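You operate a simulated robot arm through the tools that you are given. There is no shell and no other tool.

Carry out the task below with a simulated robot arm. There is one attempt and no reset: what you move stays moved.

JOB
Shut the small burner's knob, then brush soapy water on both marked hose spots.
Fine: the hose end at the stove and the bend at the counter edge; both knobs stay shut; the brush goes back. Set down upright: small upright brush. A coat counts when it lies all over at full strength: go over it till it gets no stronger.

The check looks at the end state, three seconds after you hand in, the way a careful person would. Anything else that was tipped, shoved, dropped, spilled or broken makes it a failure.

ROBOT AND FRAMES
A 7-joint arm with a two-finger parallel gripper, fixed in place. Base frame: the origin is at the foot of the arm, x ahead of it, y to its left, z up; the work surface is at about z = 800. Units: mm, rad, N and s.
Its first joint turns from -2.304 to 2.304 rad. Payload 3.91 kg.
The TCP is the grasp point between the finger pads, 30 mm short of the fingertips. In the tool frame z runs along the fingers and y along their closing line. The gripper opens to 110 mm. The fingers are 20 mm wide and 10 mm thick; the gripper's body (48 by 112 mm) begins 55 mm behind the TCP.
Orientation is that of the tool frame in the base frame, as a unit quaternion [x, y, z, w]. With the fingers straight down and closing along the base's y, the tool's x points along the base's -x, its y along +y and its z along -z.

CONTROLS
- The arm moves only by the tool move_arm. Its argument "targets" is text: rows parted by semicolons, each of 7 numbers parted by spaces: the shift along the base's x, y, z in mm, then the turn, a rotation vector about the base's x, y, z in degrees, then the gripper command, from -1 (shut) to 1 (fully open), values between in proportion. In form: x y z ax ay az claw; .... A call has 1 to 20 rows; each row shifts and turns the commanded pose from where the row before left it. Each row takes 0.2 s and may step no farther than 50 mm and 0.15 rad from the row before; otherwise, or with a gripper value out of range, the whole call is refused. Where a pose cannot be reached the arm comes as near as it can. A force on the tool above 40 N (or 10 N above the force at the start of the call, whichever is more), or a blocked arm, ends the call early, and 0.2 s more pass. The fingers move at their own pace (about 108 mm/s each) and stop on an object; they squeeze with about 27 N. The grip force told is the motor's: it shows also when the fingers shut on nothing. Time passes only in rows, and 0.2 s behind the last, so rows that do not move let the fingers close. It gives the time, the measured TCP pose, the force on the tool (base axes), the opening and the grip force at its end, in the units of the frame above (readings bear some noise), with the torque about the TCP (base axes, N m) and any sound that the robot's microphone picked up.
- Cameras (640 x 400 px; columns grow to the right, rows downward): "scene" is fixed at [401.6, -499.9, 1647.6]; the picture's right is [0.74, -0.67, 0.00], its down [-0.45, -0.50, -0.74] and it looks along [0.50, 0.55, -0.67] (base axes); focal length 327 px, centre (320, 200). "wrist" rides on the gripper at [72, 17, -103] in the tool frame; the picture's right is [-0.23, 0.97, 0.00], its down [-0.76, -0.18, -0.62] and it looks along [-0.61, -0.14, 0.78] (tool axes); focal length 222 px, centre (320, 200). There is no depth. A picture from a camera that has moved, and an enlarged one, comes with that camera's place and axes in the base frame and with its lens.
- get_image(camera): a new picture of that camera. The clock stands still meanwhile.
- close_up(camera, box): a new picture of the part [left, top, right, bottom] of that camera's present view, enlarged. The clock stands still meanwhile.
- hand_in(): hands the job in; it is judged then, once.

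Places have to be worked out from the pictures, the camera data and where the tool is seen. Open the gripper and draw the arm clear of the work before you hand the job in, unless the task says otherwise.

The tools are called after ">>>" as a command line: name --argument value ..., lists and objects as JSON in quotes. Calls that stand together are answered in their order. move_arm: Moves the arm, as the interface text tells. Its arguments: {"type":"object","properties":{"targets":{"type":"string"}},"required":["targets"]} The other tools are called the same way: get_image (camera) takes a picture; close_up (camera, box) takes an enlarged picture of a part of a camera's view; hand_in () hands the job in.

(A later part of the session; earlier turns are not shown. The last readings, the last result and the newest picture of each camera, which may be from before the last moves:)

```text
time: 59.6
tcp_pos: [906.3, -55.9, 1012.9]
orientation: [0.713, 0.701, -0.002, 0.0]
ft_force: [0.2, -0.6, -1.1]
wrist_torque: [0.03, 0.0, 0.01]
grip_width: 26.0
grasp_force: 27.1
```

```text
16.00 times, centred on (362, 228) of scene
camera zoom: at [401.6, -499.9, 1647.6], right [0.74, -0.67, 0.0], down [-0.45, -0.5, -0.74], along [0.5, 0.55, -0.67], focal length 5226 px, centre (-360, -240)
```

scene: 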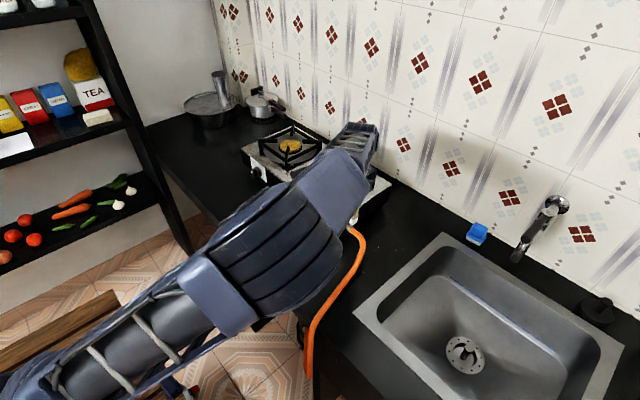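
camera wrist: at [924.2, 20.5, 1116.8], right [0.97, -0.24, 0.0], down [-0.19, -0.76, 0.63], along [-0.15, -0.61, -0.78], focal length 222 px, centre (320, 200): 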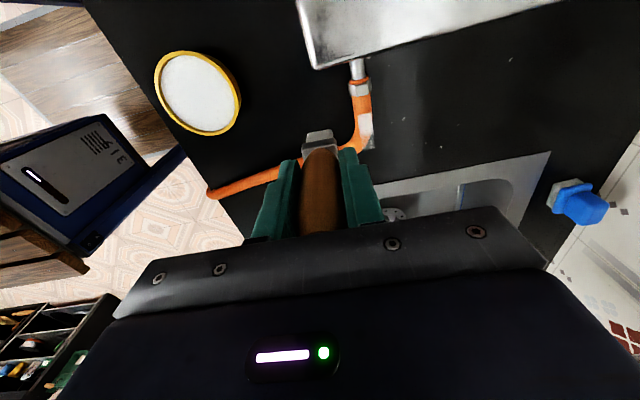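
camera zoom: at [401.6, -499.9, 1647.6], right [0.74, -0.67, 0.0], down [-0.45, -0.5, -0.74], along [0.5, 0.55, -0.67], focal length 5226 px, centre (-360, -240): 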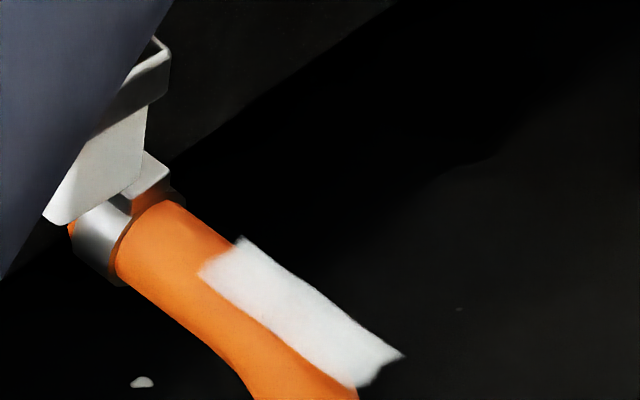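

The patch looks solid, with a crisp rectangle in the scene view. To be sure the near edge (y ≈ -66) is really the patch border and not an area I failed to touch, I'll press lightly right beside the clamp and see.

>>> move_arm --targets "25 2 -10 0 0 0 -1;20 2 -15 0 0 0 -1;0 0 -15 0 0 0 -1;0 0 -6 0 0 0 -1;0 0 -3 0 0 0 -1;0 0 0 0 0 0 -1"

>>> move_arm --targets "0 0 -1.5 0 0 0 -1;0 0 0 0 0 0 -1"

>>> move_arm --targets "0 0 -1 0 0 0 -1;0 0 0 0 0 0 -1"

```text
time: 61.0
tcp_pos: [951.1, -49.1, 961.8]
orientation: [0.713, 0.701, -0.003, 0.0]
ft_force: [0.4, -0.3, 0.1]
wrist_torque: [-0.03, 0.0, 0.02]
grip_width: 26.4
grasp_force: 26.8
```

```text
time: 61.6
tcp_pos: [950.1, -50.0, 960.8]
orientation: [0.712, 0.702, -0.002, 0.0]
ft_force: [1.5, 0.2, 7.8]
wrist_torque: [0.0, -0.11, 0.03]
grip_width: 26.1
grasp_force: 26.4
```

```text
time: 62.2
tcp_pos: [951.1, -49.9, 960.2]
orientation: [0.713, 0.702, -0.002, 0.0]
ft_force: [-0.9, -2.1, 20.8]
wrist_torque: [-0.22, 0.07, 0.01]
grip_width: 26.4
grasp_force: 27.5
```

Contact happens at the same height right next to the clamp, so the hose there was touched before as well. A short light stroke over this near section and one more full pass along the strip, then I'll look.

>>> move_arm --targets "0 0 1 0 0 0 -1;0 -6 0 0 0 0 -1;0 6 0 0 0 0 -1;0 -6 0 0 0 0 -1;0 -7 0 0 0 0 -1;0 -7 0 0 0 0 -1;0 -7 0 0 0 0 -1;0 -7 0 0 0 0 -1;0 -7 0 0 0 0 -1;0 -7 0 0 0 0 -1;0 -7 0 0 0 0 -1;0 7 0 0 0 0 -1;0 7 0 0 0 0 -1;0 7 0 0 0 0 -1;0 7 0 0 0 0 -1;0 7 0 0 0 0 -1;0 7 0 0 0 0 -1;0 0 10 0 0 0 -1;0 0 30 0 0 0 -1;-25 0 10 0 0 0 -1"

>>> move_arm --targets "-20 0 0 0 0 0 -1;0 0 0 0 0 0 -1"

>>> close_up --camera "wrist" --box '[310, 60, 430, 180]'

>>> close_up --camera "wrist" --box '[345, 85, 380, 130]'

>>> close_up --camera "scene" --box '[350, 215, 375, 240]'

```text
time: 66.4
tcp_pos: [926.2, -63.8, 1010.7]
orientation: [0.713, 0.702, -0.002, 0.001]
ft_force: [0.2, 0.2, -1.3]
wrist_torque: [-0.01, 0.0, 0.04]
grip_width: 26.4
grasp_force: 26.9
```

```text
time: 67.0
tcp_pos: [903.9, -63.4, 1009.7]
orientation: [0.713, 0.701, -0.003, 0.0]
ft_force: [-0.1, 0.2, -0.1]
wrist_torque: [0.0, 0.01, 0.0]
grip_width: 26.2
grasp_force: 27.0
```

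```text
3.33 times, centred on (370, 120) of wrist
camera zoom: at [922.6, 10.3, 1113.3], right [0.97, -0.24, 0.0], down [-0.19, -0.76, 0.63], along [-0.15, -0.61, -0.78], focal length 740 px, centre (153, 467)
```

zoom: 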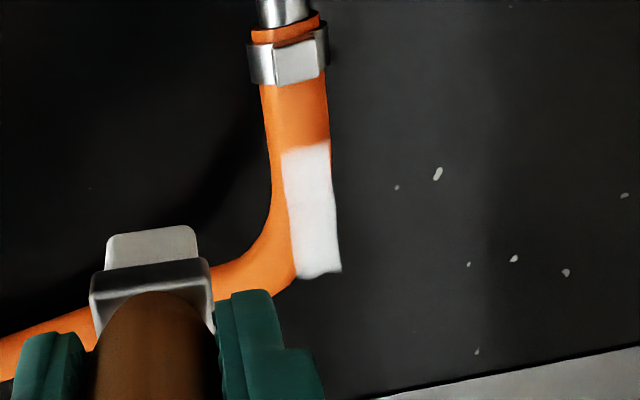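

```text
8.89 times, centred on (362, 108) of wrist
camera zoom: at [922.6, 10.3, 1113.3], right [0.97, -0.24, 0.0], down [-0.19, -0.76, 0.63], along [-0.15, -0.61, -0.78], focal length 1974 px, centre (-58, 1022)
```

zoom: 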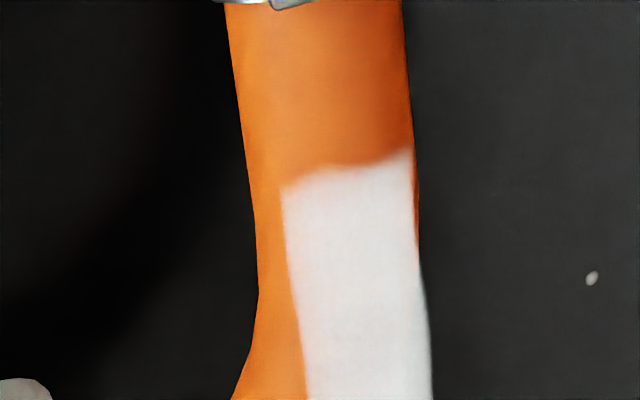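

```text
16.00 times, centred on (362, 228) of scene
camera zoom: at [401.6, -499.9, 1647.6], right [0.74, -0.67, 0.0], down [-0.45, -0.5, -0.74], along [0.5, 0.55, -0.67], focal length 5226 px, centre (-360, -240)
```

zoom: 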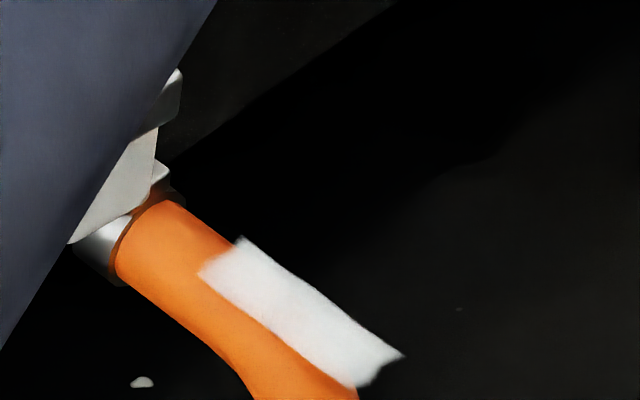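

No change in strength or extent between passes, so the hose-end patch is saturated. Next I'll move over towards the bend at the counter's front edge, staying high, and look at it.

>>> move_arm --targets "-40 -10 0 0 0 0 -1;-40 -10 0 0 0 0 -1;-40 -10 0 0 0 0 -1;-40 -10 0 0 0 0 -1;-20 -10 0 0 0 0 -1;0 0 0 0 0 0 -1"

>>> get_image --camera "wrist"

>>> get_image --camera "scene"

```text
time: 68.4
tcp_pos: [727.3, -112.3, 1009.2]
orientation: [0.713, 0.701, -0.003, 0.0]
ft_force: [0.8, 0.2, -0.2]
wrist_torque: [0.0, -0.01, -0.04]
grip_width: 26.0
grasp_force: 27.4
```

```text
taken
camera wrist: at [744.2, -39.0, 1111.4], right [0.97, -0.24, 0.0], down [-0.19, -0.76, 0.63], along [-0.15, -0.61, -0.78], focal length 222 px, centre (320, 200)
```

wrist: 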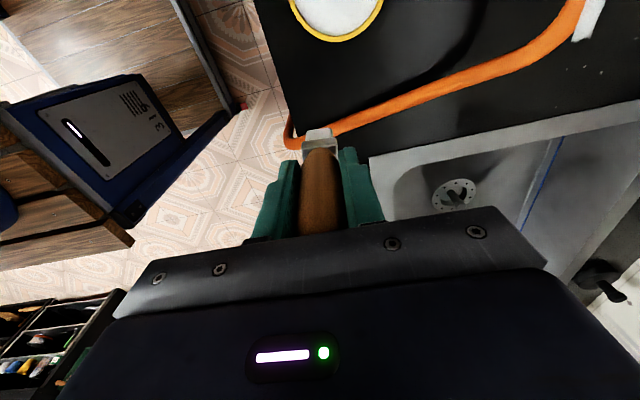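

```text
taken
```

scene: 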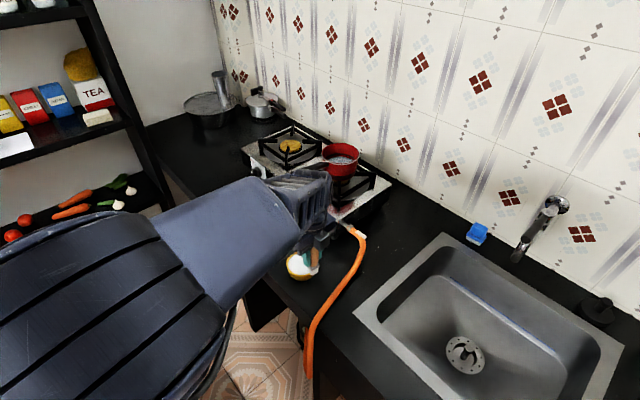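

From here the counter's front edge is at x ≈ 678 and the hose crosses it near y ≈ -160, running mostly along -x. I'll yaw back +90° so the camera looks from the base side onto the bend (and the bristles' wide side lies across the hose), staying high.

>>> move_arm --targets "0 -4.4 0 0 0 7.5 -1;0 -4.4 0 0 0 7.5 -1;0 -4.4 0 0 0 7.5 -1;0 -4.4 0 0 0 7.5 -1;0 -4.4 0 0 0 7.5 -1;0 -4.4 0 0 0 7.5 -1;0 -4.4 0 0 0 7.5 -1;0 -4.4 0 0 0 7.5 -1;0 -4.4 0 0 0 7.5 -1;0 -4.4 0 0 0 7.5 -1;0 -4.4 0 0 0 7.5 -1;0 -4.4 0 0 0 7.5 -1;0 0 0 0 0 0 -1"

>>> get_image --camera "wrist"

>>> get_image --camera "scene"

```text
time: 71.2
tcp_pos: [725.1, -165.7, 1010.6]
orientation: [0.007, 1.0, -0.001, 0.002]
ft_force: [0.4, -0.2, -1.3]
wrist_torque: [-0.02, -0.05, -0.01]
grip_width: 26.0
grasp_force: 26.9
```

```text
taken
camera wrist: at [653.2, -147.9, 1113.1], right [0.24, 0.97, 0.0], down [0.76, -0.19, 0.63], along [0.61, -0.15, -0.78], focal length 222 px, centre (320, 200)
```

wrist: 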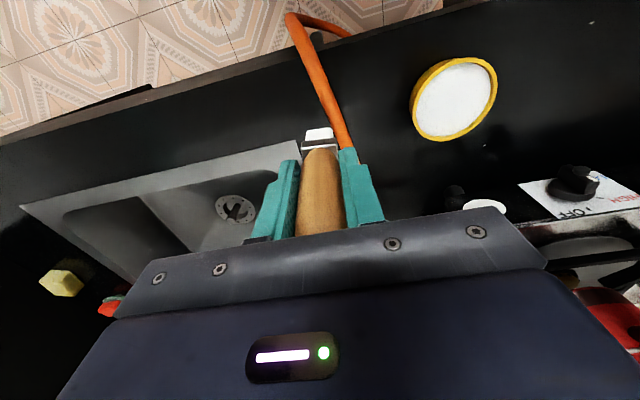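

```text
taken
```

scene: 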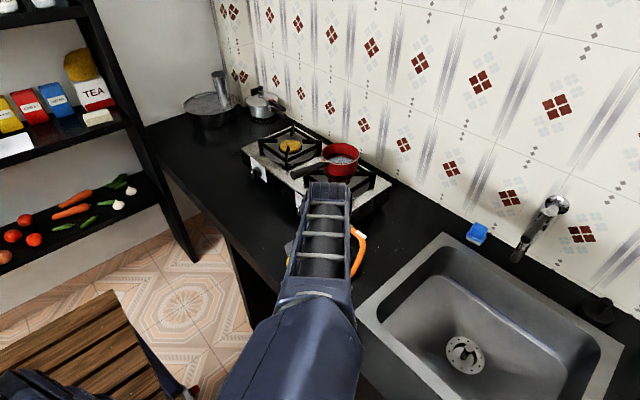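

Good view of the hose running to the edge. Zooming on the bend.

>>> close_up --camera "wrist" --box '[265, 0, 385, 150]'

>>> close_up --camera "wrist" --box '[270, 0, 350, 70]'

```text
2.67 times, centred on (325, 75) of wrist
camera zoom: at [653.2, -147.9, 1113.1], right [0.24, 0.97, 0.0], down [0.76, -0.19, 0.63], along [0.61, -0.15, -0.78], focal length 592 px, centre (307, 533)
```

zoom: 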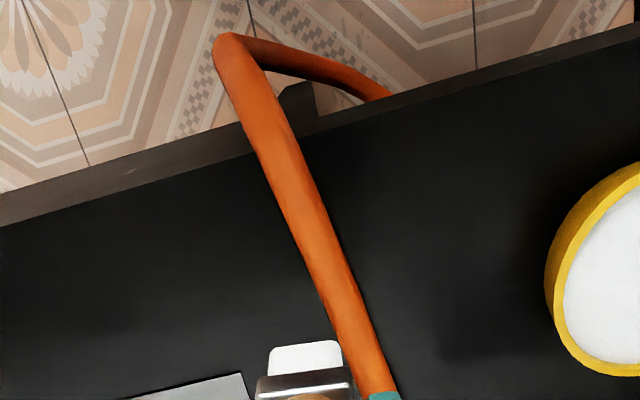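

```text
5.71 times, centred on (310, 35) of wrist
camera zoom: at [653.2, -147.9, 1113.1], right [0.24, 0.97, 0.0], down [0.76, -0.19, 0.63], along [0.61, -0.15, -0.78], focal length 1269 px, centre (377, 1143)
```

zoom: 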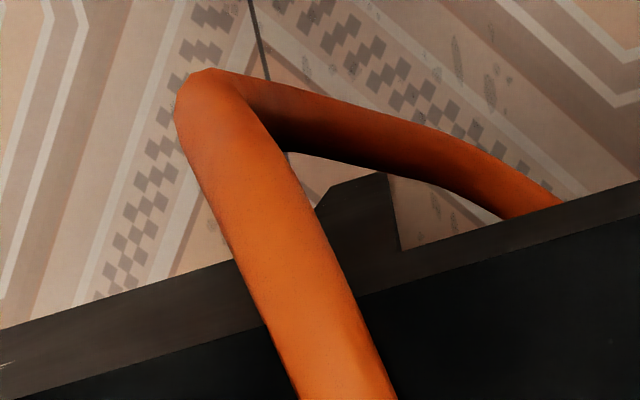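

The hose crosses the edge (x ≈ 681) at y ≈ -166, lies on the counter just behind it with its top at about z 821, and bends down outside at x ≈ 650. I'll bring the bristles over x ≈ 700, y ≈ -164 and come down to find contact.

>>> move_arm --targets "-30 1.5 0 0 0 0 -1;0 0 -40 0 0 0 -1;0 0 -35 0 0 0 -1;0 0 -20 0 0 0 -1;0 0 -8 0 0 0 -1;0 0 0 0 0 0 -1"

>>> close_up --camera "wrist" --box '[250, 20, 390, 170]'

>>> get_image --camera "scene"

```text
time: 72.6
tcp_pos: [695.8, -164.9, 907.1]
orientation: [0.008, 1.0, -0.002, 0.002]
ft_force: [-0.5, 0.5, -0.7]
wrist_torque: [-0.03, 0.03, -0.01]
grip_width: 26.0
grasp_force: 26.7
```

```text
2.67 times, centred on (320, 95) of wrist
camera zoom: at [622.9, -146.1, 1008.1], right [0.24, 0.97, 0.0], down [0.76, -0.19, 0.63], along [0.61, -0.15, -0.78], focal length 592 px, centre (320, 480)
```

zoom: 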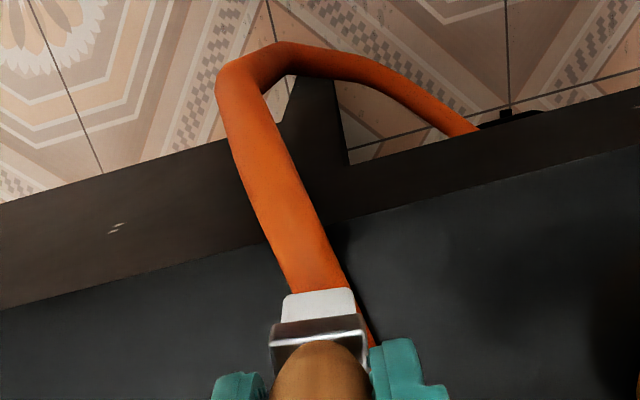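

```text
taken
```

scene: 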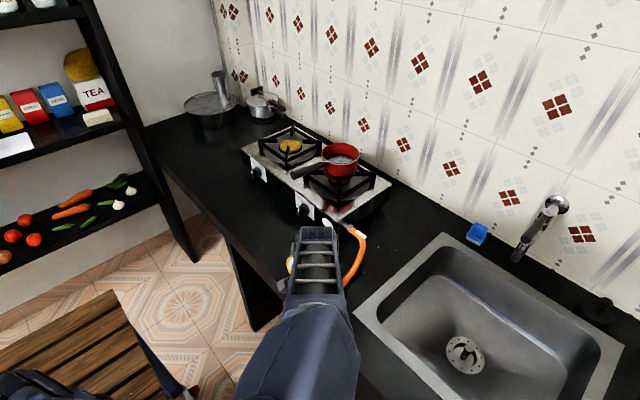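

Bristles are over the hose behind the edge; no contact yet. Lowering in small steps to find it.

>>> move_arm --targets "0 0 -3 0 0 0 -1;0 0 -2 0 0 0 -1;0 0 0 0 0 0 -1"

>>> move_arm --targets "0 0 -1.5 0 0 0 -1;0 0 0 0 0 0 -1"

>>> move_arm --targets "0 0 -1 0 0 0 -1;0 0 0 0 0 0 -1"

```text
time: 73.4
tcp_pos: [695.0, -164.9, 901.9]
orientation: [0.008, 1.0, -0.002, 0.003]
ft_force: [0.2, 0.6, -1.3]
wrist_torque: [0.01, 0.0, 0.0]
grip_width: 26.0
grasp_force: 26.6
```

```text
time: 74.0
tcp_pos: [696.0, -163.6, 899.7]
orientation: [0.008, 1.0, -0.002, 0.001]
ft_force: [0.4, -0.1, -0.4]
wrist_torque: [-0.03, 0.01, -0.04]
grip_width: 26.1
grasp_force: 26.7
```

```text
time: 74.6
tcp_pos: [695.5, -164.3, 898.7]
orientation: [0.008, 1.0, -0.001, 0.001]
ft_force: [1.0, -0.2, -0.3]
wrist_torque: [-0.01, 0.0, -0.01]
grip_width: 26.1
grasp_force: 26.4
```

No contact yet at tip ≈ z 820; a look before going lower.

>>> close_up --camera "wrist" --box '[270, 60, 370, 170]'

>>> move_arm --targets "0 0 -1.5 0 0 0 -1;0 0 0 0 0 0 -1"

>>> move_arm --targets "0 0 -1.5 0 0 0 -1;0 0 0 0 0 0 -1"

```text
3.64 times, centred on (320, 115) of wrist
camera zoom: at [622.9, -145.5, 1001.3], right [0.24, 0.97, 0.0], down [0.76, -0.19, 0.63], along [0.61, -0.15, -0.78], focal length 808 px, centre (320, 509)
```

zoom: 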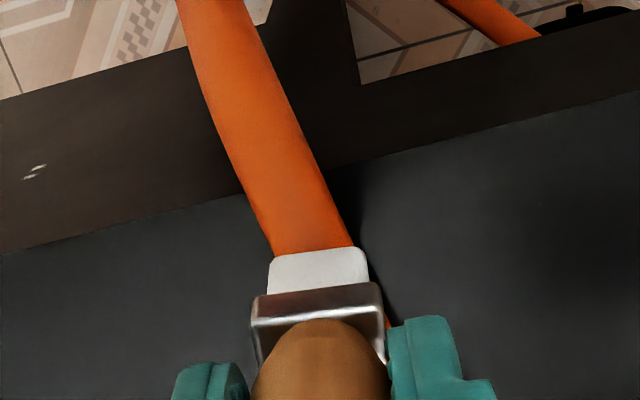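

```text
time: 75.2
tcp_pos: [695.0, -164.1, 898.1]
orientation: [0.007, 1.0, -0.002, 0.003]
ft_force: [-0.1, 0.5, -1.4]
wrist_torque: [-0.02, 0.01, -0.01]
grip_width: 26.3
grasp_force: 27.0
```

```text
time: 75.8
tcp_pos: [696.2, -164.6, 897.0]
orientation: [0.008, 1.0, -0.002, 0.003]
ft_force: [1.0, 0.1, -1.0]
wrist_torque: [0.03, -0.01, 0.01]
grip_width: 26.2
grasp_force: 26.2
```

Still free; continuing down in small steps.

>>> move_arm --targets "0 0 -1.5 0 0 0 -1;0 0 0 0 0 0 -1"

>>> move_arm --targets "0 0 -1.5 0 0 0 -1;0 0 0 0 0 0 -1"

>>> close_up --camera "wrist" --box '[270, 60, 370, 170]'

```text
time: 76.4
tcp_pos: [694.8, -164.9, 895.3]
orientation: [0.007, 1.0, -0.001, 0.002]
ft_force: [0.0, 0.0, 0.0]
wrist_torque: [-0.01, 0.02, 0.0]
grip_width: 26.1
grasp_force: 27.0
```

```text
time: 77.0
tcp_pos: [695.8, -163.7, 893.0]
orientation: [0.008, 1.0, -0.001, 0.002]
ft_force: [0.1, 0.6, -1.4]
wrist_torque: [-0.01, 0.0, 0.03]
grip_width: 26.2
grasp_force: 26.7
```

```text
3.64 times, centred on (320, 115) of wrist
camera zoom: at [622.8, -145.4, 996.3], right [0.24, 0.97, 0.0], down [0.76, -0.19, 0.63], along [0.61, -0.15, -0.78], focal length 808 px, centre (320, 509)
```

zoom: 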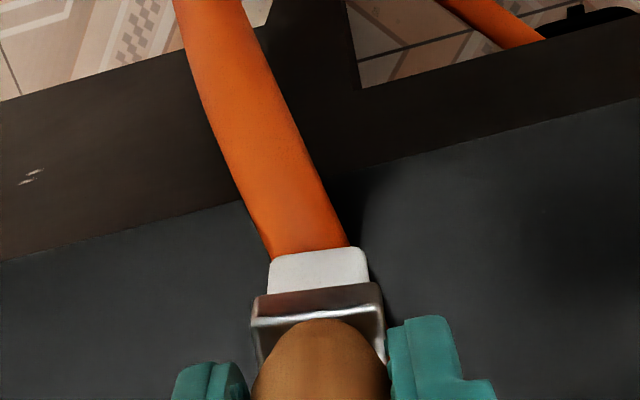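

Still no contact at tip ≈ z 813; the hose is evidently thinner or lower here. Continuing down in 1.5 mm steps.

>>> move_arm --targets "0 0 -1.5 0 0 0 -1;0 0 0 0 0 0 -1"

>>> move_arm --targets "0 0 -1.5 0 0 0 -1;0 0 0 0 0 0 -1"

>>> close_up --camera "wrist" --box '[270, 60, 370, 170]'

```text
time: 77.6
tcp_pos: [696.1, -164.2, 892.4]
orientation: [0.008, 1.0, -0.001, 0.001]
ft_force: [0.2, -0.1, 0.0]
wrist_torque: [-0.01, 0.01, -0.03]
grip_width: 26.2
grasp_force: 26.7
```

```text
time: 78.2
tcp_pos: [694.3, -164.0, 891.0]
orientation: [0.008, 1.0, -0.002, 0.002]
ft_force: [2.2, -3.0, 19.3]
wrist_torque: [-0.24, -0.33, -0.06]
grip_width: 26.1
grasp_force: 27.2
```

```text
3.64 times, centred on (320, 115) of wrist
camera zoom: at [622.2, -145.2, 993.7], right [0.24, 0.97, 0.0], down [0.76, -0.19, 0.63], along [0.61, -0.15, -0.78], focal length 808 px, centre (320, 509)
```

zoom: 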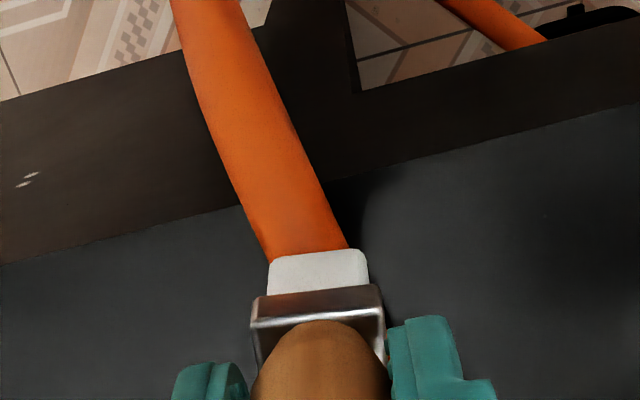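

Contact at TCP ≈ 891 (19 N). Easing 1 mm and making a first stroke pair along the hose, then checking for where the coat appears.

>>> move_arm --targets "0 0 1 0 0 0 -1;-6 -0.8 0 0 0 0 -1;-6 -0.8 0 0 0 0 -1;-6 -0.8 0 0 0 0 -1;6 0.8 0 0 0 0 -1;6 0.8 0 0 0 0 -1;6 0.8 0 0 0 0 -1;7 1 0 0 0 0 -1;7 1 0 0 0 0 -1;7 1 0 0 0 0 -1;0 0 0 0 0 0 -1"

>>> close_up --camera "wrist" --box '[250, 20, 390, 170]'

```text
time: 80.6
tcp_pos: [715.3, -157.8, 891.6]
orientation: [0.009, 1.0, -0.002, 0.002]
ft_force: [-6.3, -0.8, 9.5]
wrist_torque: [-0.11, 0.38, 0.02]
grip_width: 26.0
grasp_force: 27.1
```

```text
2.67 times, centred on (320, 95) of wrist
camera zoom: at [642.9, -140.9, 993.7], right [0.24, 0.97, 0.0], down [0.76, -0.19, 0.63], along [0.61, -0.15, -0.78], focal length 592 px, centre (320, 480)
```

zoom: 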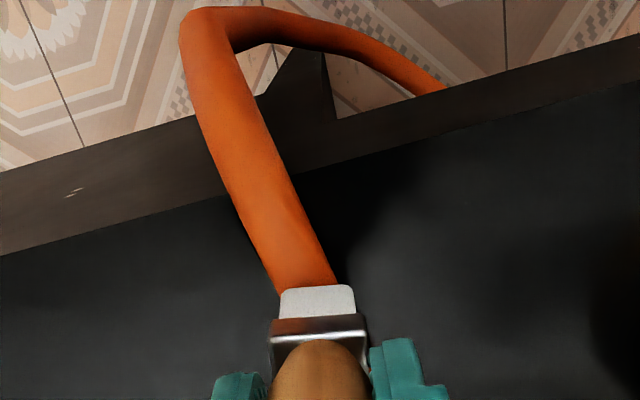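

No coat appeared on the stretch I can see. I'll lift and move back along +x to view everything I brushed, including what lay under the bristles.

>>> move_arm --targets "0 0 10 0 0 0 -1;10 0 20 0 0 0 -1;30 0 20 0 0 0 -1;30 0 0 0 0 0 -1;0 0 0 0 0 0 -1"

>>> get_image --camera "wrist"

>>> close_up --camera "wrist" --box '[255, 0, 375, 150]'

>>> close_up --camera "scene" --box '[270, 220, 390, 390]'

```text
time: 81.8
tcp_pos: [788.5, -161.3, 939.9]
orientation: [0.008, 1.0, -0.002, 0.002]
ft_force: [-0.3, -0.3, -1.0]
wrist_torque: [0.01, 0.0, 0.0]
grip_width: 26.1
grasp_force: 26.6
```

```text
taken
camera wrist: at [715.2, -143.1, 1042.4], right [0.24, 0.97, 0.0], down [0.76, -0.19, 0.63], along [0.61, -0.15, -0.78], focal length 222 px, centre (320, 200)
```

wrist: 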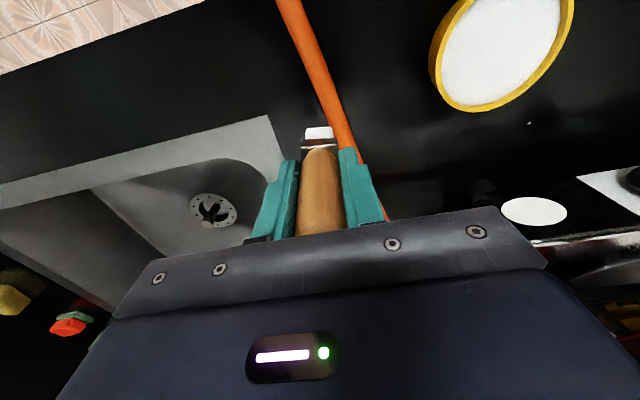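

```text
2.67 times, centred on (315, 75) of wrist
camera zoom: at [715.2, -143.1, 1042.4], right [0.24, 0.97, 0.0], down [0.76, -0.19, 0.63], along [0.61, -0.15, -0.78], focal length 592 px, centre (333, 533)
```

zoom: 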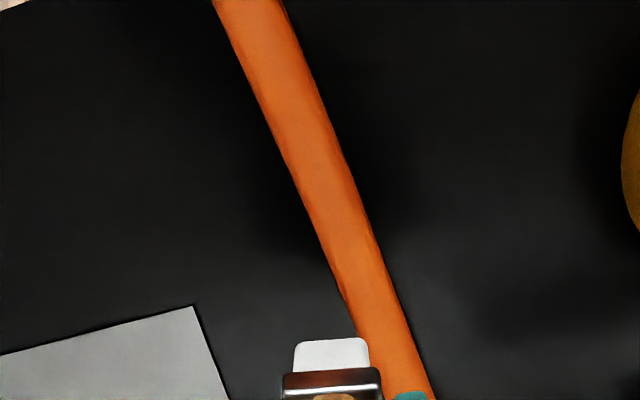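

```text
2.35 times, centred on (330, 305) of scene
camera zoom: at [401.6, -499.9, 1647.6], right [0.74, -0.67, 0.0], down [-0.45, -0.5, -0.74], along [0.5, 0.55, -0.67], focal length 769 px, centre (296, -47)
```

zoom: 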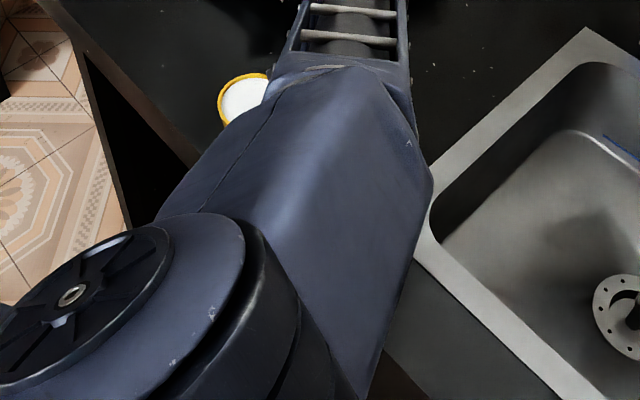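

No coat on the stretch behind the edge (x 697–728), although the bristles touched it, so the marked patch must be out over the edge itself. I'll move over the edge (bristles around x 668–684, y ≈ -167) and probe down there.

>>> move_arm --targets "-40 0 0 0 0 0 -1;-40 -3 0 0 0 0 -1;-38 -3 0 0 0 0 -1;0 0 -25 0 0 0 -1;0 0 -15 0 0 0 -1;0 0 0 0 0 0 -1"

>>> get_image --camera "wrist"

>>> close_up --camera "wrist" --box '[250, 20, 390, 170]'

```text
time: 83.2
tcp_pos: [667.4, -166.9, 898.8]
orientation: [0.008, 1.0, -0.002, 0.002]
ft_force: [1.1, -0.2, -1.0]
wrist_torque: [-0.01, 0.01, 0.01]
grip_width: 26.1
grasp_force: 27.1
```

```text
taken
camera wrist: at [594.1, -147.2, 1000.9], right [0.24, 0.97, 0.0], down [0.76, -0.19, 0.63], along [0.61, -0.15, -0.78], focal length 222 px, centre (320, 200)
```

wrist: 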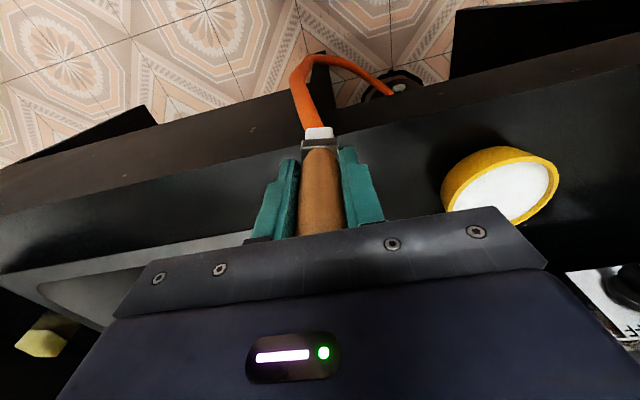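

```text
2.67 times, centred on (320, 95) of wrist
camera zoom: at [594.1, -147.2, 1000.9], right [0.24, 0.97, 0.0], down [0.76, -0.19, 0.63], along [0.61, -0.15, -0.78], focal length 592 px, centre (320, 480)
```

zoom: 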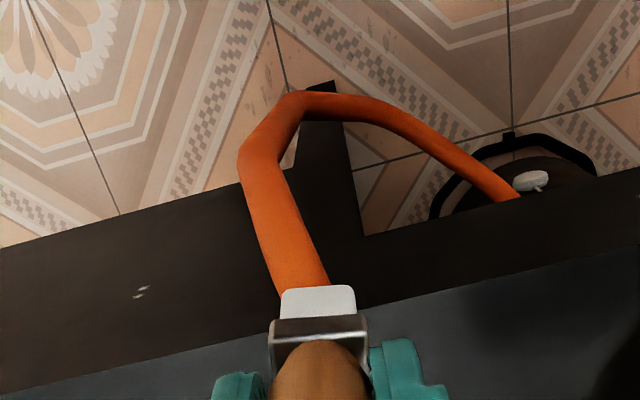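

I can now see the hose dropping from the edge at (681, -166) steeply down to a kink near (637, -190, 715). Probing down at this spot in small steps.

>>> move_arm --targets "0 0 -3 0 0 0 -1;0 0 -2 0 0 0 -1;0 0 0 0 0 0 -1"

>>> move_arm --targets "0 0 -2 0 0 0 -1;0 0 0 0 0 0 -1"

>>> move_arm --targets "0 0 -2 0 0 0 -1;0 0 0 0 0 0 -1"

>>> close_up --camera "wrist" --box '[270, 60, 370, 170]'

```text
time: 84.0
tcp_pos: [669.6, -166.5, 894.3]
orientation: [0.008, 1.0, -0.001, 0.002]
ft_force: [-0.4, -0.3, -0.3]
wrist_torque: [-0.01, 0.01, 0.02]
grip_width: 25.8
grasp_force: 27.2
```

```text
time: 84.6
tcp_pos: [668.6, -167.5, 894.0]
orientation: [0.008, 1.0, -0.001, 0.001]
ft_force: [0.2, -0.7, -0.1]
wrist_torque: [0.0, -0.02, 0.02]
grip_width: 26.0
grasp_force: 26.8
```

```text
time: 85.2
tcp_pos: [668.1, -166.8, 892.7]
orientation: [0.007, 1.0, -0.001, 0.001]
ft_force: [0.1, -0.5, -0.8]
wrist_torque: [0.01, -0.01, 0.02]
grip_width: 25.9
grasp_force: 26.8
```

```text
3.64 times, centred on (320, 115) of wrist
camera zoom: at [596.0, -148.1, 994.5], right [0.24, 0.97, 0.0], down [0.76, -0.19, 0.63], along [0.61, -0.15, -0.78], focal length 808 px, centre (320, 509)
```

zoom: 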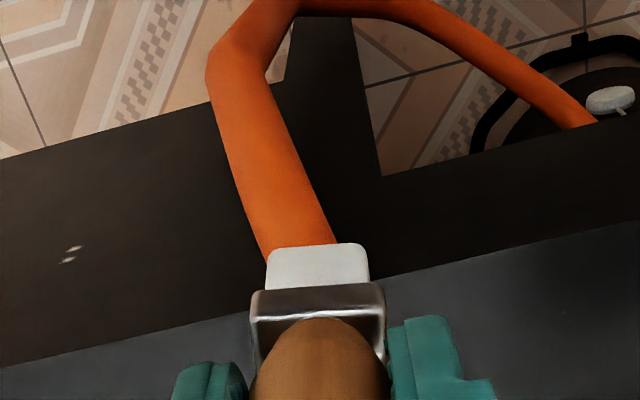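

Not touching yet; continuing down.

>>> move_arm --targets "0 0 -1.5 0 0 0 -1;0 0 0 0 0 0 -1"

>>> move_arm --targets "0 0 -1.5 0 0 0 -1;0 0 0 0 0 0 -1"

>>> move_arm --targets "0 0 -1.5 0 0 0 -1;0 0 0 0 0 0 -1"

>>> close_up --camera "wrist" --box '[270, 60, 370, 170]'

```text
time: 85.8
tcp_pos: [667.9, -166.6, 890.6]
orientation: [0.008, 1.0, -0.001, 0.002]
ft_force: [-0.4, 0.1, -0.2]
wrist_torque: [-0.01, 0.01, 0.03]
grip_width: 26.2
grasp_force: 27.1
```

```text
time: 86.4
tcp_pos: [667.4, -167.6, 888.8]
orientation: [0.008, 1.0, -0.002, 0.0]
ft_force: [-0.3, -0.2, -0.8]
wrist_torque: [0.0, -0.01, -0.02]
grip_width: 26.1
grasp_force: 26.9
```

```text
time: 87.0
tcp_pos: [668.6, -166.8, 887.2]
orientation: [0.008, 1.0, -0.002, 0.002]
ft_force: [-0.1, 0.0, -0.2]
wrist_torque: [0.01, 0.01, -0.02]
grip_width: 26.3
grasp_force: 27.0
```

```text
3.64 times, centred on (320, 115) of wrist
camera zoom: at [595.5, -148.9, 990.3], right [0.24, 0.97, 0.0], down [0.76, -0.19, 0.63], along [0.61, -0.15, -0.78], focal length 808 px, centre (320, 509)
```

zoom: 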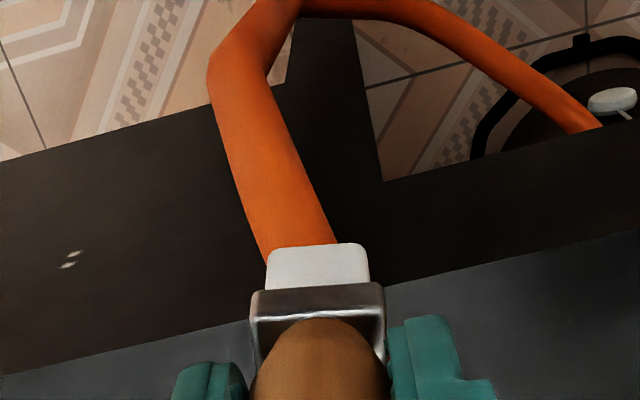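

Still free at tip ≈ z 807. Continuing down over the dropping part of the hose.

>>> move_arm --targets "0 0 -2 0 0 0 -1;0 0 0 0 0 0 -1"

>>> move_arm --targets "0 0 -2 0 0 0 -1;0 0 0 0 0 0 -1"

>>> close_up --camera "wrist" --box '[270, 60, 370, 170]'

```text
time: 87.6
tcp_pos: [669.5, -166.6, 885.9]
orientation: [0.008, 1.0, -0.002, 0.002]
ft_force: [-0.6, 1.2, -0.4]
wrist_torque: [0.03, -0.02, -0.02]
grip_width: 26.1
grasp_force: 26.7
```

```text
time: 88.2
tcp_pos: [667.6, -167.9, 883.7]
orientation: [0.008, 1.0, -0.002, 0.002]
ft_force: [-0.5, 1.0, -0.7]
wrist_torque: [-0.01, -0.01, -0.06]
grip_width: 26.1
grasp_force: 26.9
```

```text
3.64 times, centred on (320, 115) of wrist
camera zoom: at [595.3, -148.7, 986.0], right [0.24, 0.97, 0.0], down [0.76, -0.19, 0.63], along [0.61, -0.15, -0.78], focal length 808 px, centre (320, 509)
```

zoom: 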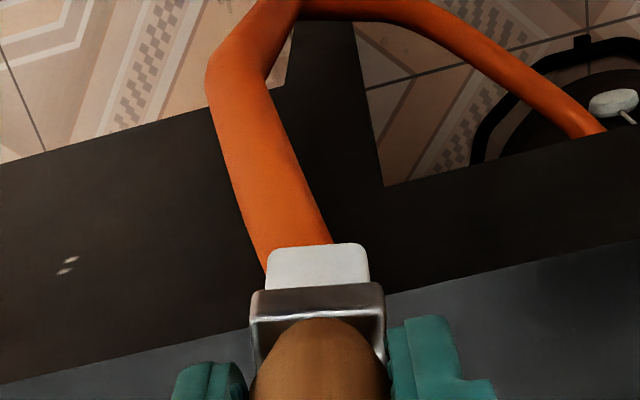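

Hose is now a little to -y of the bristles and lower. To keep clear of the counter's edge, I'll shift 8 mm outwards and 4 mm to -y, and keep probing down.

>>> move_arm --targets "-8 -4 0 0 0 0 -1;0 0 -2 0 0 0 -1;0 0 0 0 0 0 -1"

>>> move_arm --targets "0 0 -3 0 0 0 -1;0 0 0 0 0 0 -1"

>>> move_arm --targets "0 0 -3 0 0 0 -1;0 0 0 0 0 0 -1"

>>> close_up --camera "wrist" --box '[270, 60, 370, 170]'

```text
time: 89.0
tcp_pos: [661.1, -172.5, 882.0]
orientation: [0.008, 1.0, -0.002, 0.002]
ft_force: [0.4, -0.2, 0.0]
wrist_torque: [-0.01, 0.0, 0.01]
grip_width: 26.0
grasp_force: 26.9
```

```text
time: 89.6
tcp_pos: [660.1, -171.7, 878.3]
orientation: [0.008, 1.0, -0.001, 0.002]
ft_force: [-0.1, 0.1, -0.3]
wrist_torque: [-0.04, -0.03, 0.0]
grip_width: 26.3
grasp_force: 27.5
```

```text
time: 90.2
tcp_pos: [659.9, -170.0, 875.9]
orientation: [0.007, 1.0, -0.002, 0.003]
ft_force: [-0.3, 0.6, -0.6]
wrist_torque: [0.02, 0.0, 0.0]
grip_width: 26.1
grasp_force: 27.0
```

```text
3.64 times, centred on (320, 115) of wrist
camera zoom: at [586.8, -152.5, 978.3], right [0.24, 0.97, 0.0], down [0.76, -0.19, 0.63], along [0.61, -0.15, -0.78], focal length 808 px, centre (320, 509)
```

zoom: 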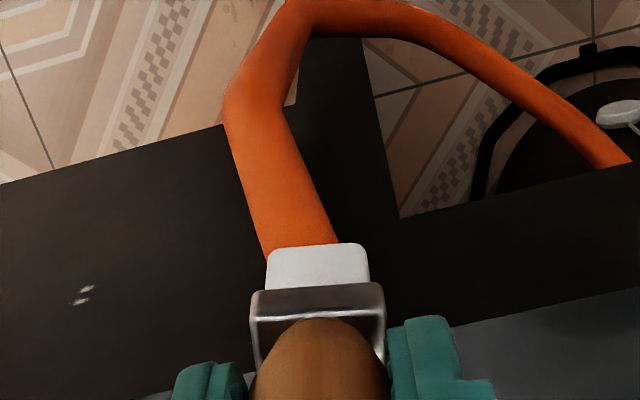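

Nothing here within reach of the suds; the hose drops off fast. I'll back up and probe right at the start of the bend (bristles x ≈ 682–698), where the hose starts to curve down.

>>> move_arm --targets "0 0 10 0 0 0 -1;0 0 11 0 0 0 -1;12 2 0 0 0 0 -1;12 3 0 0 0 0 -1;0 0 -4 0 0 0 -1;0 0 -2 0 0 0 -1;0 0 0 0 0 0 -1"

>>> move_arm --targets "0 0 -1.5 0 0 0 -1;0 0 0 0 0 0 -1"

>>> close_up --camera "wrist" --box '[270, 60, 370, 170]'

```text
time: 91.8
tcp_pos: [684.4, -163.8, 891.6]
orientation: [0.008, 1.0, -0.002, 0.002]
ft_force: [-0.2, 0.1, -0.7]
wrist_torque: [0.01, -0.02, -0.01]
grip_width: 25.8
grasp_force: 27.2
```

```text
time: 92.4
tcp_pos: [684.1, -164.8, 890.1]
orientation: [0.008, 1.0, -0.002, 0.002]
ft_force: [-0.5, -0.3, -0.7]
wrist_torque: [-0.03, -0.02, -0.02]
grip_width: 26.0
grasp_force: 27.3
```

```text
3.64 times, centred on (320, 115) of wrist
camera zoom: at [611.6, -147.4, 992.7], right [0.24, 0.97, 0.0], down [0.76, -0.19, 0.63], along [0.61, -0.15, -0.78], focal length 808 px, centre (320, 509)
```

zoom: 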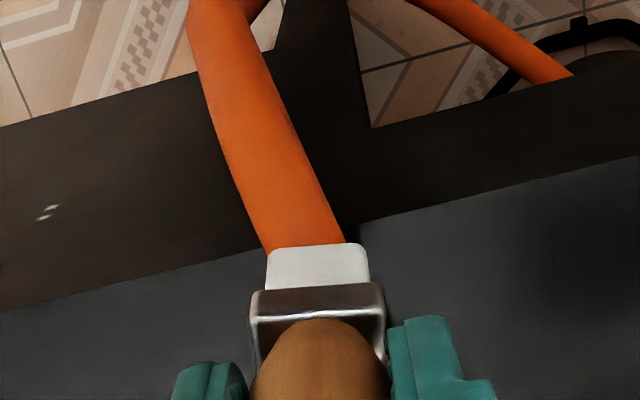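

Not touching; further down by small steps.

>>> move_arm --targets "0 0 -1.5 0 0 0 -1;0 0 0 0 0 0 -1"

>>> move_arm --targets "0 0 -1.5 0 0 0 -1;0 0 0 0 0 0 -1"

>>> move_arm --targets "0 0 -1.5 0 0 0 -1;0 0 0 0 0 0 -1"

>>> close_up --camera "wrist" --box '[270, 60, 370, 170]'

```text
time: 93.0
tcp_pos: [685.1, -165.4, 889.7]
orientation: [0.008, 1.0, -0.002, 0.003]
ft_force: [-1.5, -1.2, 12.6]
wrist_torque: [-0.05, 0.05, -0.03]
grip_width: 25.9
grasp_force: 27.0
```

```text
time: 93.6
tcp_pos: [684.7, -165.9, 888.4]
orientation: [0.008, 1.0, -0.002, 0.003]
ft_force: [0.1, -1.2, 20.8]
wrist_torque: [-0.06, -0.23, 0.01]
grip_width: 26.1
grasp_force: 27.4
```

```text
time: 94.2
tcp_pos: [684.2, -164.6, 885.2]
orientation: [0.008, 1.0, -0.002, 0.003]
ft_force: [-2.3, -0.2, 20.8]
wrist_torque: [-0.05, -0.03, -0.02]
grip_width: 26.3
grasp_force: 26.4
```

```text
3.64 times, centred on (320, 115) of wrist
camera zoom: at [611.0, -147.1, 987.7], right [0.24, 0.97, 0.0], down [0.76, -0.19, 0.63], along [0.61, -0.15, -0.78], focal length 808 px, centre (320, 509)
```

zoom: 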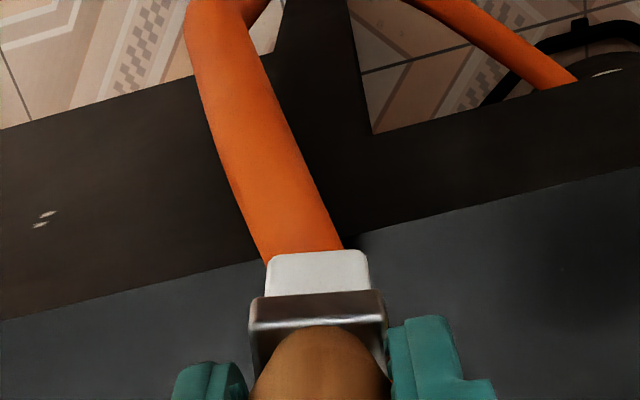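

Contact here at TCP ≈ 889 (the brush slides in the grip at about 21 N, so I must press less). Easing off and stroking lightly outwards following the slope, then back, and viewing.

>>> move_arm --targets "0 0 1 0 0 0 -1;-4 -0.7 -0.6 0 0 0 -1;-4 -0.7 -0.8 0 0 0 -1;-4 -0.7 -1.2 0 0 0 -1;4 0.7 1.2 0 0 0 -1;4 0.7 0.8 0 0 0 -1;4 0.7 0.6 0 0 0 -1;-4 -0.7 -0.6 0 0 0 -1;-4 -0.7 -0.8 0 0 0 -1;-4 -0.7 -1.2 0 0 0 -1;0 0 0 0 0 0 -1"

>>> move_arm --targets "10 2 10 0 0 0 -1;20 0 20 0 0 0 -1;30 0 10 0 0 0 -1;0 0 0 0 0 0 -1"

>>> close_up --camera "wrist" --box '[250, 0, 390, 150]'

```text
time: 96.6
tcp_pos: [672.0, -169.3, 883.7]
orientation: [0.007, 1.0, -0.002, 0.003]
ft_force: [-1.0, 0.0, 0.4]
wrist_torque: [0.01, 0.02, 0.01]
grip_width: 26.0
grasp_force: 26.9
```

```text
time: 97.6
tcp_pos: [731.4, -170.3, 925.4]
orientation: [0.007, 1.0, -0.001, 0.002]
ft_force: [-0.1, 0.5, -0.8]
wrist_torque: [-0.03, 0.03, -0.01]
grip_width: 25.9
grasp_force: 27.1
```

```text
2.67 times, centred on (320, 75) of wrist
camera zoom: at [657.6, -151.6, 1027.8], right [0.24, 0.97, 0.0], down [0.76, -0.19, 0.63], along [0.61, -0.15, -0.78], focal length 592 px, centre (320, 533)
```

zoom: 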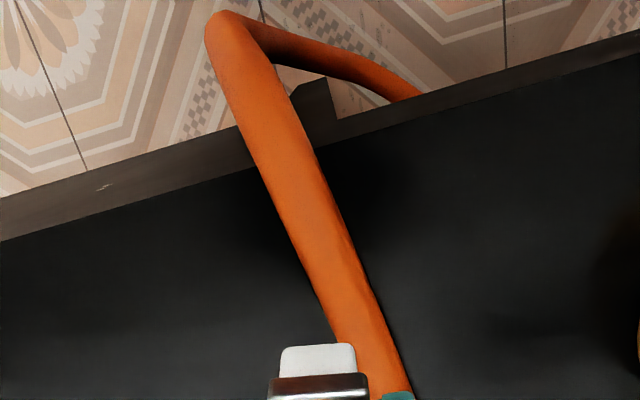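

Still no coat anywhere on this stretch, so the brush may simply be out of suds. I'll re-dip lightly in the bowl (TCP ≈ (760, -12)) and try again.

>>> move_arm --targets "0 0 30 0 0 0 -1;0 20 30 0 0 0 -1;10 40 0 0 0 0 -1;10 40 0 0 0 0 -1;9 40 0 0 0 0 -1;0 18 0 0 0 0 -1;0 0 0 0 0 0 -1"

>>> get_image --camera "wrist"

>>> close_up --camera "wrist" --box '[260, 50, 400, 170]'

```text
time: 99.2
tcp_pos: [761.4, -8.4, 981.9]
orientation: [0.008, 1.0, -0.002, 0.002]
ft_force: [0.7, 0.0, -0.4]
wrist_torque: [0.02, -0.03, 0.0]
grip_width: 26.1
grasp_force: 27.2
```

```text
taken
camera wrist: at [688.1, 10.1, 1085.4], right [0.24, 0.97, 0.0], down [0.76, -0.19, 0.63], along [0.61, -0.15, -0.78], focal length 222 px, centre (320, 200)
```

wrist: 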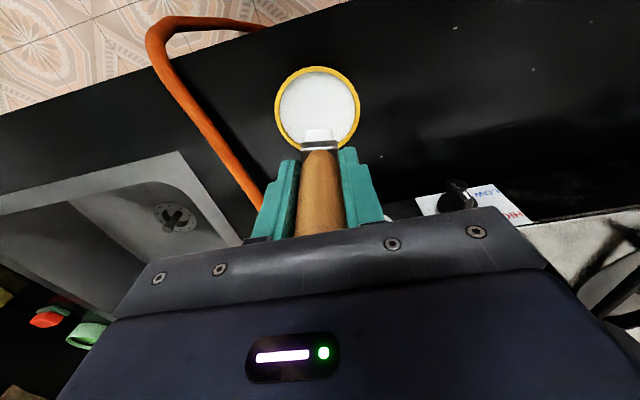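

```text
3.33 times, centred on (330, 110) of wrist
camera zoom: at [688.1, 10.1, 1085.4], right [0.24, 0.97, 0.0], down [0.76, -0.19, 0.63], along [0.61, -0.15, -0.78], focal length 740 px, centre (287, 500)
```

zoom: 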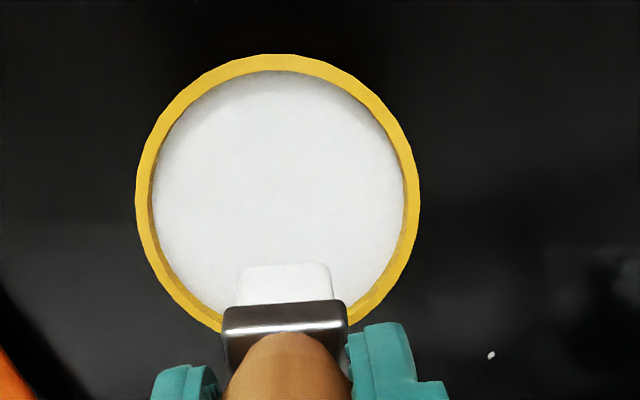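

Centred over the bowl. I'll dip again, down to where the bristles should just touch the suds (TCP ≈ 911), checking force in small steps.

>>> move_arm --targets "2 -2 -30 0 0 0 -1;0 0 -25 0 0 0 -1;0 0 -10 0 0 0 -1;0 0 0 0 0 0 -1"

>>> move_arm --targets "0 0 -3 0 0 0 -1;0 0 0 0 0 0 -1"

>>> move_arm --targets "0 0 -2 0 0 0 -1;0 0 0 0 0 0 -1"

>>> close_up --camera "wrist" --box '[250, 50, 400, 170]'

```text
time: 100.2
tcp_pos: [762.5, -11.3, 917.3]
orientation: [0.008, 1.0, -0.002, 0.003]
ft_force: [-0.6, -0.5, -0.8]
wrist_torque: [-0.02, 0.0, 0.0]
grip_width: 26.2
grasp_force: 26.8
```

```text
time: 100.8
tcp_pos: [763.1, -10.8, 915.1]
orientation: [0.008, 1.0, -0.001, 0.002]
ft_force: [0.6, -0.2, -0.8]
wrist_torque: [0.03, 0.01, -0.01]
grip_width: 26.2
grasp_force: 26.9
```

```text
time: 101.4
tcp_pos: [762.8, -9.5, 913.7]
orientation: [0.008, 1.0, -0.002, 0.001]
ft_force: [0.0, 0.1, 0.5]
wrist_torque: [0.03, 0.0, -0.01]
grip_width: 26.1
grasp_force: 27.1
```

```text
3.33 times, centred on (325, 110) of wrist
camera zoom: at [689.8, 8.5, 1015.9], right [0.24, 0.97, 0.0], down [0.76, -0.19, 0.63], along [0.61, -0.15, -0.78], focal length 740 px, centre (303, 500)
```

zoom: 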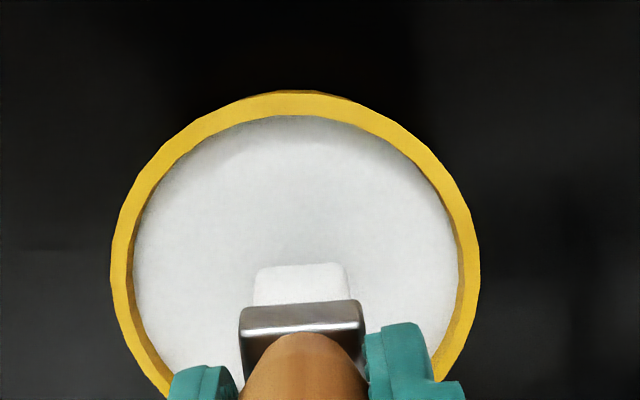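

Just about to touch. Continuing 1.5 mm at a time.

>>> move_arm --targets "0 0 -1.5 0 0 0 -1;0 0 0 0 0 0 -1"

>>> move_arm --targets "0 0 -1.5 0 0 0 -1;0 0 0 0 0 0 -1"

>>> move_arm --targets "0 0 -1.5 0 0 0 -1;0 0 0 0 0 0 -1"

>>> close_up --camera "wrist" --box '[250, 50, 400, 170]'

```text
time: 102.0
tcp_pos: [762.3, -9.7, 911.4]
orientation: [0.008, 1.0, -0.002, 0.001]
ft_force: [-0.1, 0.1, -1.3]
wrist_torque: [0.02, 0.0, -0.02]
grip_width: 26.4
grasp_force: 27.1
```

```text
time: 102.6
tcp_pos: [762.4, -9.8, 909.8]
orientation: [0.008, 1.0, -0.002, 0.002]
ft_force: [-0.4, 0.4, -0.7]
wrist_torque: [-0.01, 0.02, -0.01]
grip_width: 26.0
grasp_force: 26.4
```

```text
time: 103.2
tcp_pos: [763.4, -10.0, 907.9]
orientation: [0.009, 1.0, -0.001, 0.002]
ft_force: [1.2, 0.3, -0.5]
wrist_torque: [-0.02, 0.0, 0.02]
grip_width: 25.8
grasp_force: 27.1
```

```text
3.33 times, centred on (325, 110) of wrist
camera zoom: at [690.3, 8.6, 1010.8], right [0.24, 0.97, 0.0], down [0.76, -0.19, 0.63], along [0.61, -0.15, -0.78], focal length 740 px, centre (303, 500)
```

zoom: 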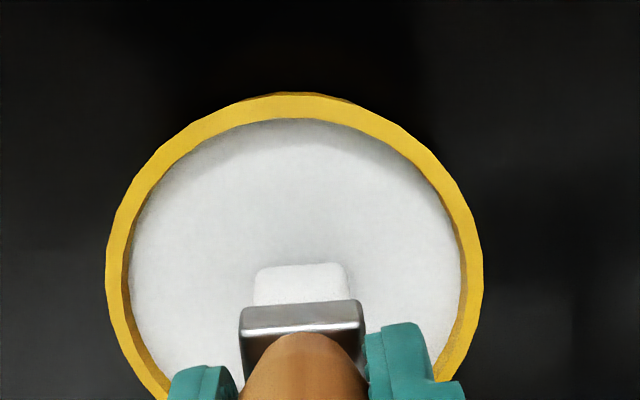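

No contact yet; continuing down in small steps.

>>> move_arm --targets "0 0 -1.5 0 0 0 -1;0 0 0 0 0 0 -1"

>>> move_arm --targets "0 0 -1.5 0 0 0 -1;0 0 0 0 0 0 -1"

>>> move_arm --targets "0 0 -1.5 0 0 0 -1;0 0 0 0 0 0 -1"

>>> close_up --camera "wrist" --box '[250, 50, 400, 170]'

```text
time: 103.8
tcp_pos: [763.5, -10.2, 907.2]
orientation: [0.008, 1.0, -0.002, 0.002]
ft_force: [-0.7, -0.9, 0.0]
wrist_torque: [0.0, 0.0, 0.0]
grip_width: 26.1
grasp_force: 27.0
```

```text
time: 104.4
tcp_pos: [762.2, -9.7, 905.8]
orientation: [0.008, 1.0, -0.003, 0.002]
ft_force: [-1.2, 0.3, -0.9]
wrist_torque: [0.02, 0.04, 0.0]
grip_width: 26.2
grasp_force: 27.3
```

```text
time: 105.0
tcp_pos: [763.4, -9.4, 904.0]
orientation: [0.008, 1.0, -0.002, 0.002]
ft_force: [-0.3, -0.6, 1.6]
wrist_torque: [0.05, -0.01, 0.0]
grip_width: 26.0
grasp_force: 26.6
```

```text
3.33 times, centred on (325, 110) of wrist
camera zoom: at [690.0, 8.5, 1006.3], right [0.24, 0.97, 0.0], down [0.76, -0.19, 0.63], along [0.61, -0.15, -0.78], focal length 740 px, centre (303, 500)
```

zoom: 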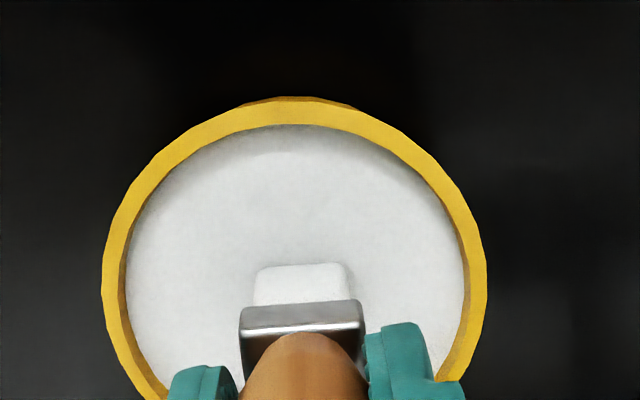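

Contact is just starting (1.6 N). One more millimetre, a small stir, and out.

>>> move_arm --targets "0 0 -1 0 0 0 -1;0 0 0 0 0 0 -1"

>>> move_arm --targets "0 3 0 0 0 0 -1;-3 0 0 0 0 0 -1;0 -3 0 0 0 0 -1;3 0 0 0 0 0 -1;0 0 0 0 0 0 -1;0 0 0 0 0 0 -1"

>>> close_up --camera "wrist" --box '[250, 50, 400, 170]'

```text
time: 105.6
tcp_pos: [764.0, -9.2, 903.5]
orientation: [0.008, 1.0, -0.001, 0.003]
ft_force: [-0.3, -0.8, 10.7]
wrist_torque: [-0.02, -0.06, 0.0]
grip_width: 26.0
grasp_force: 27.0
```

```text
time: 107.0
tcp_pos: [763.6, -10.2, 904.4]
orientation: [0.008, 1.0, -0.002, 0.002]
ft_force: [-0.4, 1.0, 0.5]
wrist_torque: [0.03, 0.01, 0.01]
grip_width: 26.1
grasp_force: 27.0
```

```text
3.33 times, centred on (325, 110) of wrist
camera zoom: at [690.8, 9.2, 1006.3], right [0.24, 0.97, 0.0], down [0.76, -0.19, 0.63], along [0.61, -0.15, -0.78], focal length 740 px, centre (303, 500)
```

zoom: 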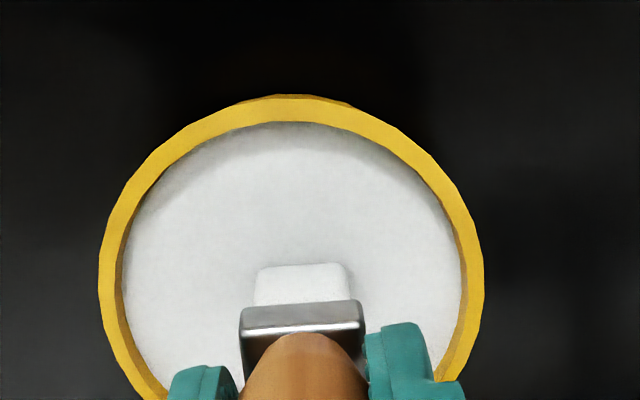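

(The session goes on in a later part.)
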